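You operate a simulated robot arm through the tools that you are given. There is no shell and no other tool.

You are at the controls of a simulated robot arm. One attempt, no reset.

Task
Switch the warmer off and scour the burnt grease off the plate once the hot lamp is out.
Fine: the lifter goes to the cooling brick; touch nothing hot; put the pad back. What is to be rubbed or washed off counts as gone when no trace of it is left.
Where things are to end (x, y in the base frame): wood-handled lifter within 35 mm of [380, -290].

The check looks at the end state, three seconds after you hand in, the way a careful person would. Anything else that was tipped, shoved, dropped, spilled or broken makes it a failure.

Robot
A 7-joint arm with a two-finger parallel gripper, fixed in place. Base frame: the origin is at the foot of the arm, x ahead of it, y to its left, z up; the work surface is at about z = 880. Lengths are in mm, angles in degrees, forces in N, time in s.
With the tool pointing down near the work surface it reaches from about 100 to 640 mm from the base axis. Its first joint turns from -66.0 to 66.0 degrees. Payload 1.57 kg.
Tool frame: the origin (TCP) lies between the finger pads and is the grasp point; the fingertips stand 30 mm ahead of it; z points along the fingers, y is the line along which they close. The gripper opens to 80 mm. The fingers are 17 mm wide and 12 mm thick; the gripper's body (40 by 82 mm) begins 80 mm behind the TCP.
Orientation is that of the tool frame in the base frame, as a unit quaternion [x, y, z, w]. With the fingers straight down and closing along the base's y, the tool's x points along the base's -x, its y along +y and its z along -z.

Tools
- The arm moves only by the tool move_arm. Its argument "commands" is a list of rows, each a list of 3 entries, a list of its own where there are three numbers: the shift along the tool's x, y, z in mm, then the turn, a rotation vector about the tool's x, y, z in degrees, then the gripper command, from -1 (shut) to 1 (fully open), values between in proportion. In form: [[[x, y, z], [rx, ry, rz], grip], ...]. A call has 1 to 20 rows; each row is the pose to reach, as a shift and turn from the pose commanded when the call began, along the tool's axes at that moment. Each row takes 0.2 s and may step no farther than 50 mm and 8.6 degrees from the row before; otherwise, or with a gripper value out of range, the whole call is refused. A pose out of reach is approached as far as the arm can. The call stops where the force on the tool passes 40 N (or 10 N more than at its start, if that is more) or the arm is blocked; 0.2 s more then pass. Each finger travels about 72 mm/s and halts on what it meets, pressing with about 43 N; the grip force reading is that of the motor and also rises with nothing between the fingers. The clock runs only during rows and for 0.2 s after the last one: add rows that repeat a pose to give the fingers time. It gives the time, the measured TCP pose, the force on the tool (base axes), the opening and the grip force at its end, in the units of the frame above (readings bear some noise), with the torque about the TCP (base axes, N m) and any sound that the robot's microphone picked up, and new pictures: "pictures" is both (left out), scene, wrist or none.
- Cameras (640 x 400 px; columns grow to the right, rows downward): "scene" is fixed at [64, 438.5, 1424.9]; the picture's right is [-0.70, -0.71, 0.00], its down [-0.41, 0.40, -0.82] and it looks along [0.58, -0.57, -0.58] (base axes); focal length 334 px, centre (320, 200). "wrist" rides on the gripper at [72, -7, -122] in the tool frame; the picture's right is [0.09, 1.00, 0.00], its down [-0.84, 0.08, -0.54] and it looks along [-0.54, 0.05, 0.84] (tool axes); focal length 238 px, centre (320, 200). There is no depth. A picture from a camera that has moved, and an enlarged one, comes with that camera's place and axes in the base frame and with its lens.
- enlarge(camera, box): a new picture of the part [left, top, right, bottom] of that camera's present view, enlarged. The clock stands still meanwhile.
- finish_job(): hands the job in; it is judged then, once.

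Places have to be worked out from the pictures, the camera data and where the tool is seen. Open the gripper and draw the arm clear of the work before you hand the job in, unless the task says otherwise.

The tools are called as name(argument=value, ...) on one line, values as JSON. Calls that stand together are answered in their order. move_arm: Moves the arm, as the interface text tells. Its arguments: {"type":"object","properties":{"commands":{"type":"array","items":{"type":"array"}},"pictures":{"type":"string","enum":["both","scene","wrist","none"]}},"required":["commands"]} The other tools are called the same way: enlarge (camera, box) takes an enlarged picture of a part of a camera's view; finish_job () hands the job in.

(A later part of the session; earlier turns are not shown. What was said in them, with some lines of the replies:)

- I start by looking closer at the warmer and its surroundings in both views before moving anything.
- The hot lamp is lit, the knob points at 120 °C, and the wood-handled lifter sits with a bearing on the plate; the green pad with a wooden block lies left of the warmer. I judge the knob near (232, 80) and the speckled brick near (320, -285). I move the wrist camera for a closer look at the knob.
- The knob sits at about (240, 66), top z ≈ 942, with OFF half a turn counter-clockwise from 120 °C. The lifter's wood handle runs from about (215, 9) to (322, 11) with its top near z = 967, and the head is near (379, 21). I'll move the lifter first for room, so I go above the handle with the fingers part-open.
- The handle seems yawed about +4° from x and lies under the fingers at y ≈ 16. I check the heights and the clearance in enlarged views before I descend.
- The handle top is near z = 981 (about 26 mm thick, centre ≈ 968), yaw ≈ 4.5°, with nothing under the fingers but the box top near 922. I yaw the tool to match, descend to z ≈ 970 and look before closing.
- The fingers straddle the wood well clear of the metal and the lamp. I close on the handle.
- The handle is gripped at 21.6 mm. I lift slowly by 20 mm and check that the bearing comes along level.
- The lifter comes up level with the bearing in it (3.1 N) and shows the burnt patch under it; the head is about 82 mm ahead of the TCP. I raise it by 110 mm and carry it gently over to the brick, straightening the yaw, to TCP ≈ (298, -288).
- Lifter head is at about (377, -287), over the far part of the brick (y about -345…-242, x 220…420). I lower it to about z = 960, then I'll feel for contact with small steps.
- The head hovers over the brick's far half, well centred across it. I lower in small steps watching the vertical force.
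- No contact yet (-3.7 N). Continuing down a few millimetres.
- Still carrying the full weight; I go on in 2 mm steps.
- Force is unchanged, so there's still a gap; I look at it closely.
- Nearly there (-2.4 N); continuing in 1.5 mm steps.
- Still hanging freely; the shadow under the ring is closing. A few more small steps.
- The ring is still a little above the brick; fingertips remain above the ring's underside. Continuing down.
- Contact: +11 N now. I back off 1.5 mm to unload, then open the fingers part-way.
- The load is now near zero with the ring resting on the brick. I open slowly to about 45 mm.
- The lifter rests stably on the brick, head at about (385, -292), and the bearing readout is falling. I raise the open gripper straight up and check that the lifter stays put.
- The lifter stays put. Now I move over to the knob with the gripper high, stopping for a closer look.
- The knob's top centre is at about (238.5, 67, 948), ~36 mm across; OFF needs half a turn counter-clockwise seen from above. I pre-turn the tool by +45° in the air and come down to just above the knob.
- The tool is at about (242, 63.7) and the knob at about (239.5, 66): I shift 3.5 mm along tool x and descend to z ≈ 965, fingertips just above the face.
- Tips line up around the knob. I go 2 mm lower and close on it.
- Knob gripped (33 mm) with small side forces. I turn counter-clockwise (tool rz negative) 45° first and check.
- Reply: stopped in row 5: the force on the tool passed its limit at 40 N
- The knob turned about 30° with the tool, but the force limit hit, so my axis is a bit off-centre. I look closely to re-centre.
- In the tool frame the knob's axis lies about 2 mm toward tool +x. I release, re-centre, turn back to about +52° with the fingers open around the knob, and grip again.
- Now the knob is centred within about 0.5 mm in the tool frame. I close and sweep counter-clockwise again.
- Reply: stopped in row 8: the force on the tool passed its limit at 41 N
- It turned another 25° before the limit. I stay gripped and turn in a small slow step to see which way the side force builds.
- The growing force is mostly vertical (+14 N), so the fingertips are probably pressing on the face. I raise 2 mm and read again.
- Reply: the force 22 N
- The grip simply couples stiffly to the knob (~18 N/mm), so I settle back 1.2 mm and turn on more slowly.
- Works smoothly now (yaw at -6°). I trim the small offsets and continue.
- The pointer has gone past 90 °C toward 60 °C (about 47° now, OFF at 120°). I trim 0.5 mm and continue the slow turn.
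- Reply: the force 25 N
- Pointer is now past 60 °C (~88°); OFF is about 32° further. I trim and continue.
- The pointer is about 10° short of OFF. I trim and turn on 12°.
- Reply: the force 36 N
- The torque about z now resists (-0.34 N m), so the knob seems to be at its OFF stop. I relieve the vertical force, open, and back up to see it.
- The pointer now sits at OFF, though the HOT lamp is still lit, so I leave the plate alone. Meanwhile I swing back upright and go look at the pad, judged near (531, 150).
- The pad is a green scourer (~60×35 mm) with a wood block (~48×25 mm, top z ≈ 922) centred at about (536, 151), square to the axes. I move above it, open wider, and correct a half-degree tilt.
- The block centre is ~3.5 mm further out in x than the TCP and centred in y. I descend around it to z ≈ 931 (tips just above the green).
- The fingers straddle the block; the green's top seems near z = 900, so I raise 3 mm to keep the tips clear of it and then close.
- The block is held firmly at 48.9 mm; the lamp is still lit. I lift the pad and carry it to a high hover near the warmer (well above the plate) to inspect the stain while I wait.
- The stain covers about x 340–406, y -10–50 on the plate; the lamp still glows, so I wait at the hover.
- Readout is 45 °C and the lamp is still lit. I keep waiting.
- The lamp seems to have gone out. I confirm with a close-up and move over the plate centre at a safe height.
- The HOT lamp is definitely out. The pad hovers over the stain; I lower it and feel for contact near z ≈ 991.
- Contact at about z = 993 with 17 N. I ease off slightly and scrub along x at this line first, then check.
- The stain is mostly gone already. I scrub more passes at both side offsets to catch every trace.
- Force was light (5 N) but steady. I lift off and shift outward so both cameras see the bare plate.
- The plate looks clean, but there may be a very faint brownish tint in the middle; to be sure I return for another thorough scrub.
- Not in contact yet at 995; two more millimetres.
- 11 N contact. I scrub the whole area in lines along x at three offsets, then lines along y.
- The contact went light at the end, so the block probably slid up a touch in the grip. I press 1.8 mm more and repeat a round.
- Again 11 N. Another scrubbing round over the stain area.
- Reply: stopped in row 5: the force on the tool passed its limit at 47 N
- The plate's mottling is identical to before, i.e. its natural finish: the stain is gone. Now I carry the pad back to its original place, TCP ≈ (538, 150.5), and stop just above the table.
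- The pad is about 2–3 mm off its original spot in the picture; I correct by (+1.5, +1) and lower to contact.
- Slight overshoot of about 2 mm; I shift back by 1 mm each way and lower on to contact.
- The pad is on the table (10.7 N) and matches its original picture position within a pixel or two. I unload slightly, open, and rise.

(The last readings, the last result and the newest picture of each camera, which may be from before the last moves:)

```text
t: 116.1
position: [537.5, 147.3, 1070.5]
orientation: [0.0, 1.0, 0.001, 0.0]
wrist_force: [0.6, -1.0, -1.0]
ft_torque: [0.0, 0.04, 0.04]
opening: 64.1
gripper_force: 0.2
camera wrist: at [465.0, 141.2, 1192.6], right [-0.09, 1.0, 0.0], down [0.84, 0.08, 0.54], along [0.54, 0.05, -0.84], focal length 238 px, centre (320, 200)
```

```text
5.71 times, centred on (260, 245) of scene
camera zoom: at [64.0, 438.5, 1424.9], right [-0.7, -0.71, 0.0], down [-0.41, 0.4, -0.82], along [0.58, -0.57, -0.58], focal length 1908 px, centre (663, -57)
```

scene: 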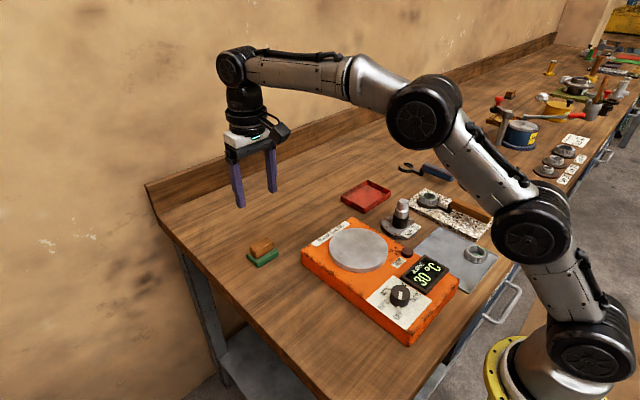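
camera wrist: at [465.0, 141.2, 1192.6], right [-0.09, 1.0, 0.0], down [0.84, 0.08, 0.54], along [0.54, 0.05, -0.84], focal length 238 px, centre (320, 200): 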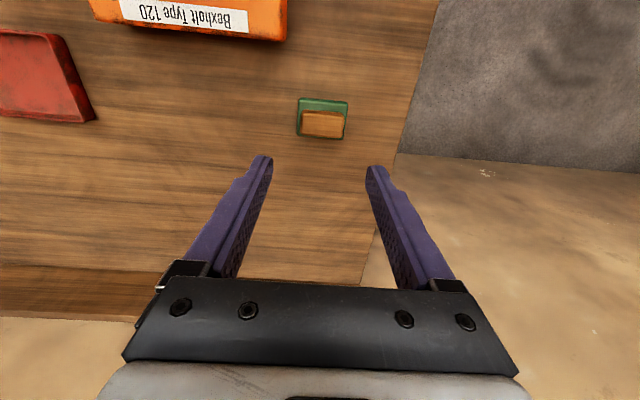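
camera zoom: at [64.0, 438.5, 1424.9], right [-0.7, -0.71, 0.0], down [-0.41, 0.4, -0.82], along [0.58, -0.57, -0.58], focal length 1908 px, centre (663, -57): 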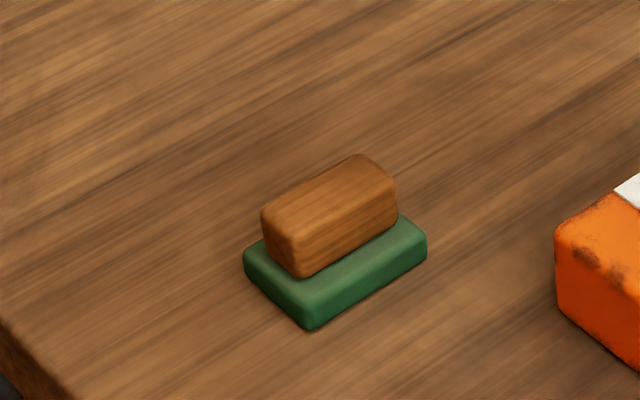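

The pad is back in place. I raise the arm clear and look over the warmer from above for a last check of knob, plate and lifter.

move_arm(commands=[[[30, -14, -30], [0, 0, 0], 1], [[65, -30, -60], [0, 0, 0], 1], [[105, -50, -70], [0, 0, 0], 1], [[145, -70, -70], [0, 0, 0], 1], [[185, -90, -70], [0, 0, 0], 1], [[225, -108, -70], [0, 0, 0], 1], [[255, -115, -70], [0, 0, 0], 1], [[275, -115, -70], [0, 0, 0], 1], [[275, -115, -70], [0, 0, 0], 1]])

enlarge(camera="wrist", box=[200, 20, 400, 260])

enlarge(camera="scene", box=[300, 160, 520, 340])

```text
t: 118.1
position: [260.8, 34.8, 1143.0]
orientation: [0.001, 1.0, 0.002, 0.0]
wrist_force: [-0.5, -0.1, -0.5]
ft_torque: [0.01, 0.03, -0.01]
opening: 80.2
gripper_force: 0.0
camera wrist: at [188.7, 29.5, 1263.5], right [-0.09, 1.0, 0.0], down [0.84, 0.08, 0.54], along [0.54, 0.05, -0.84], focal length 238 px, centre (320, 200)
```

scene: 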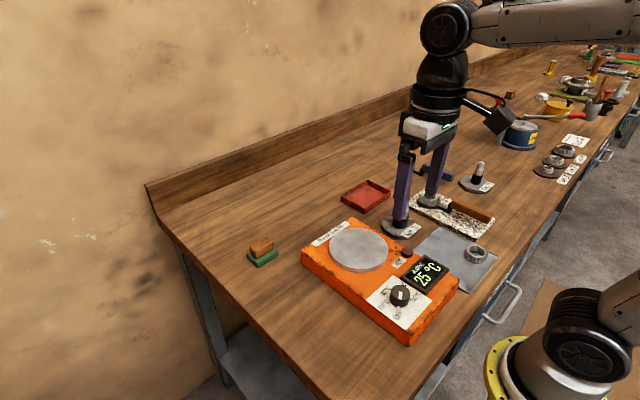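
wrist: 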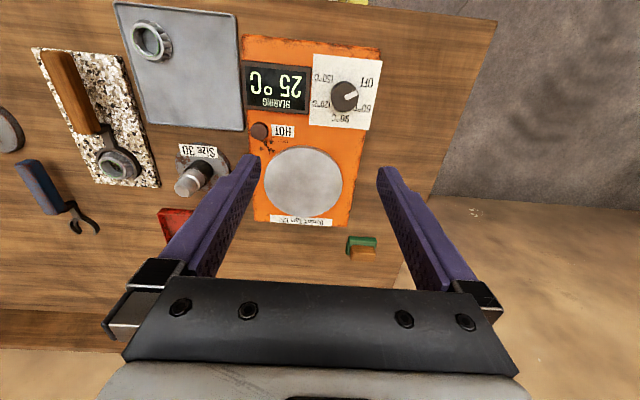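

```text
1.67 times, centred on (300, 140) of wrist
camera zoom: at [188.7, 29.5, 1263.5], right [-0.09, 1.0, 0.0], down [0.84, 0.08, 0.54], along [0.54, 0.05, -0.84], focal length 397 px, centre (353, 300)
```

zoom: 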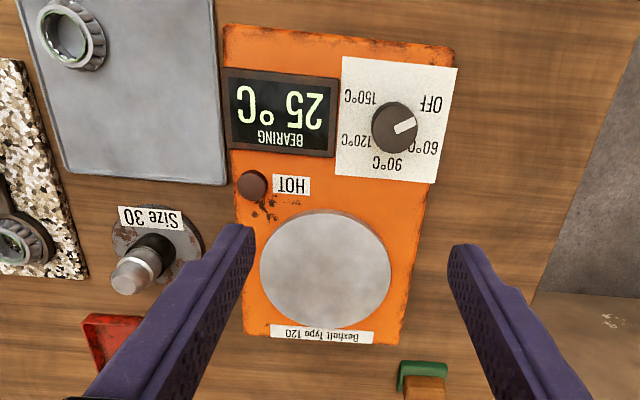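

```text
2.22 times, centred on (410, 250) of scene
camera zoom: at [64.0, 438.5, 1424.9], right [-0.7, -0.71, 0.0], down [-0.41, 0.4, -0.82], along [0.58, -0.57, -0.58], focal length 742 px, centre (120, 89)
```

zoom: 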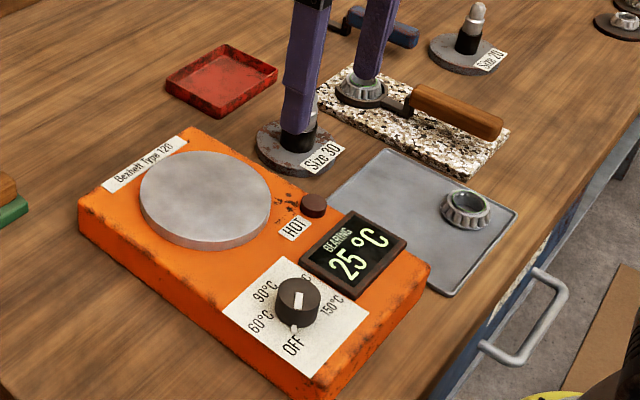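

The plate is clean and the lifter is on the brick. I zoom in on the knob to check its pointer against OFF.

enlarge(camera="wrist", box=[300, 40, 400, 140])

enlarge(camera="scene", box=[365, 265, 435, 335])

enlarge(camera="wrist", box=[20, 30, 200, 200])

```text
4.00 times, centred on (350, 90) of wrist
camera zoom: at [188.7, 29.5, 1263.5], right [-0.09, 1.0, 0.0], down [0.84, 0.08, 0.54], along [0.54, 0.05, -0.84], focal length 953 px, centre (200, 640)
```

zoom: 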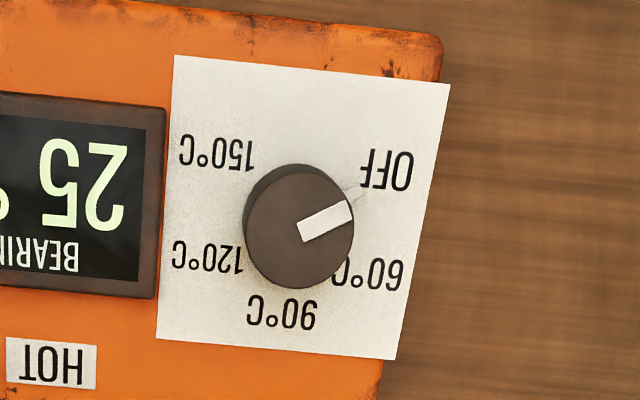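

```text
5.71 times, centred on (400, 300) of scene
camera zoom: at [64.0, 438.5, 1424.9], right [-0.7, -0.71, 0.0], down [-0.41, 0.4, -0.82], along [0.58, -0.57, -0.58], focal length 1908 px, centre (-137, -371)
```

zoom: 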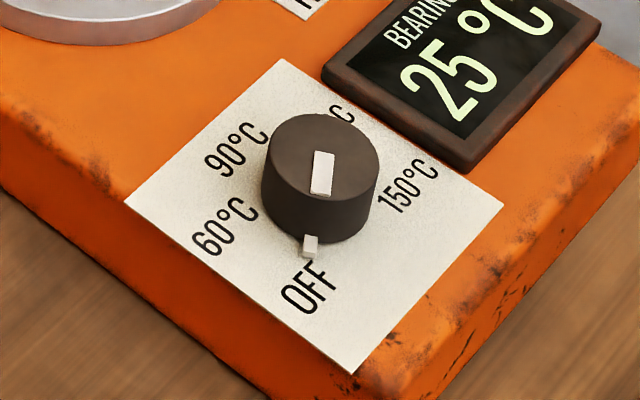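

```text
2.35 times, centred on (110, 115) of wrist
camera zoom: at [188.7, 29.5, 1263.5], right [-0.09, 1.0, 0.0], down [0.84, 0.08, 0.54], along [0.54, 0.05, -0.84], focal length 561 px, centre (814, 400)
```

zoom: 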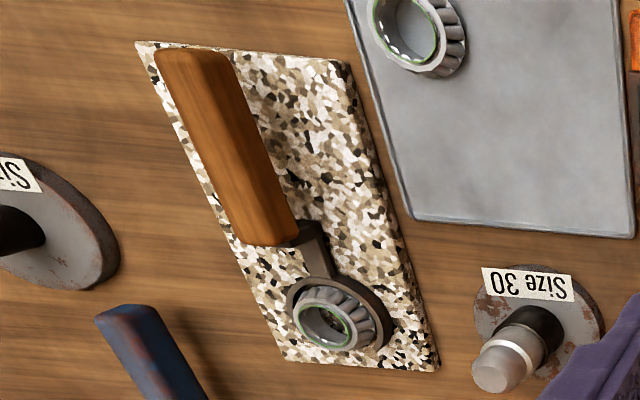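

The pointer's tip is right at OFF, the lamp is out, the plate is clean, and the lifter with its bearing rests on the brick. I raise the open gripper clear before handing in.

move_arm(commands=[[[-20, -8, -20], [0, 0, 0], 1], [[-50, -20, -40], [0, 0, 0], 1], [[-85, -32, -60], [0, 0, 0], 1], [[-110, -42, -65], [0, 0, 0], 1], [[-110, -42, -65], [0, 0, 0], 1]], pictures="scene")

```text
t: 119.3
position: [373.5, -6.5, 1206.5]
orientation: [0.001, 1.0, 0.002, 0.001]
wrist_force: [0.3, -0.4, 0.0]
ft_torque: [-0.01, 0.01, -0.01]
opening: 79.9
gripper_force: 0.1
```

scene: 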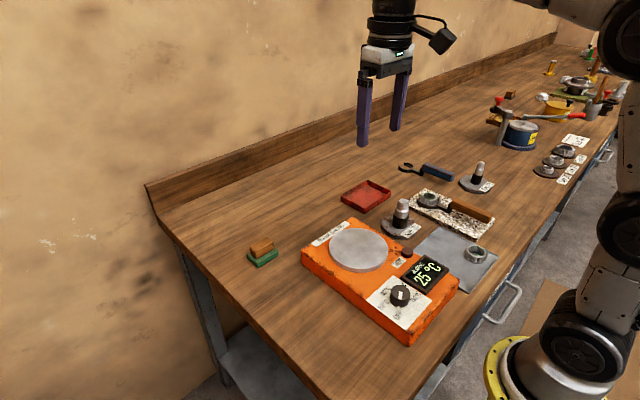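

Everything is in its end state: warmer off, lamp out, plate clean, lifter on the brick, pad back and arm clear. I hand in.

finish_job()

```text
The job is handed in.
```

The warmer is off, the plate is scoured clean and the job is handed in. The result of the check did not come back to me.

- **Warmer:** I turned the knob to OFF and its pointer lines up with the OFF label. I only scrubbed after the hot lamp went out, with the bearing readout at 40 °C.
- **Plate:** the burnt patch is gone. The faint mottling left did not change with a second scrub, so I took it for the plate's own finish. The small dark specks by the lamp are on the orange housing, not the plate, and I left them.
- **Lifter:** it sits on the cooling brick with its bearing still in it. Its head is at about (385, -290), roughly 5 mm from the target. I took the head as the point to be measured, since the task doesn't say which part counts.
- **Pad:** it is back on its original spot to within a millimetre or so.
- **Hot parts:** only the lifter's wooden handle and the knob were touched while the lamp was lit.

The 40 N force limit stopped the arm three times: twice while turning the knob and once while scrubbing. I saw nothing shifted afterwards. The gripper is open and the arm is clear of the work.
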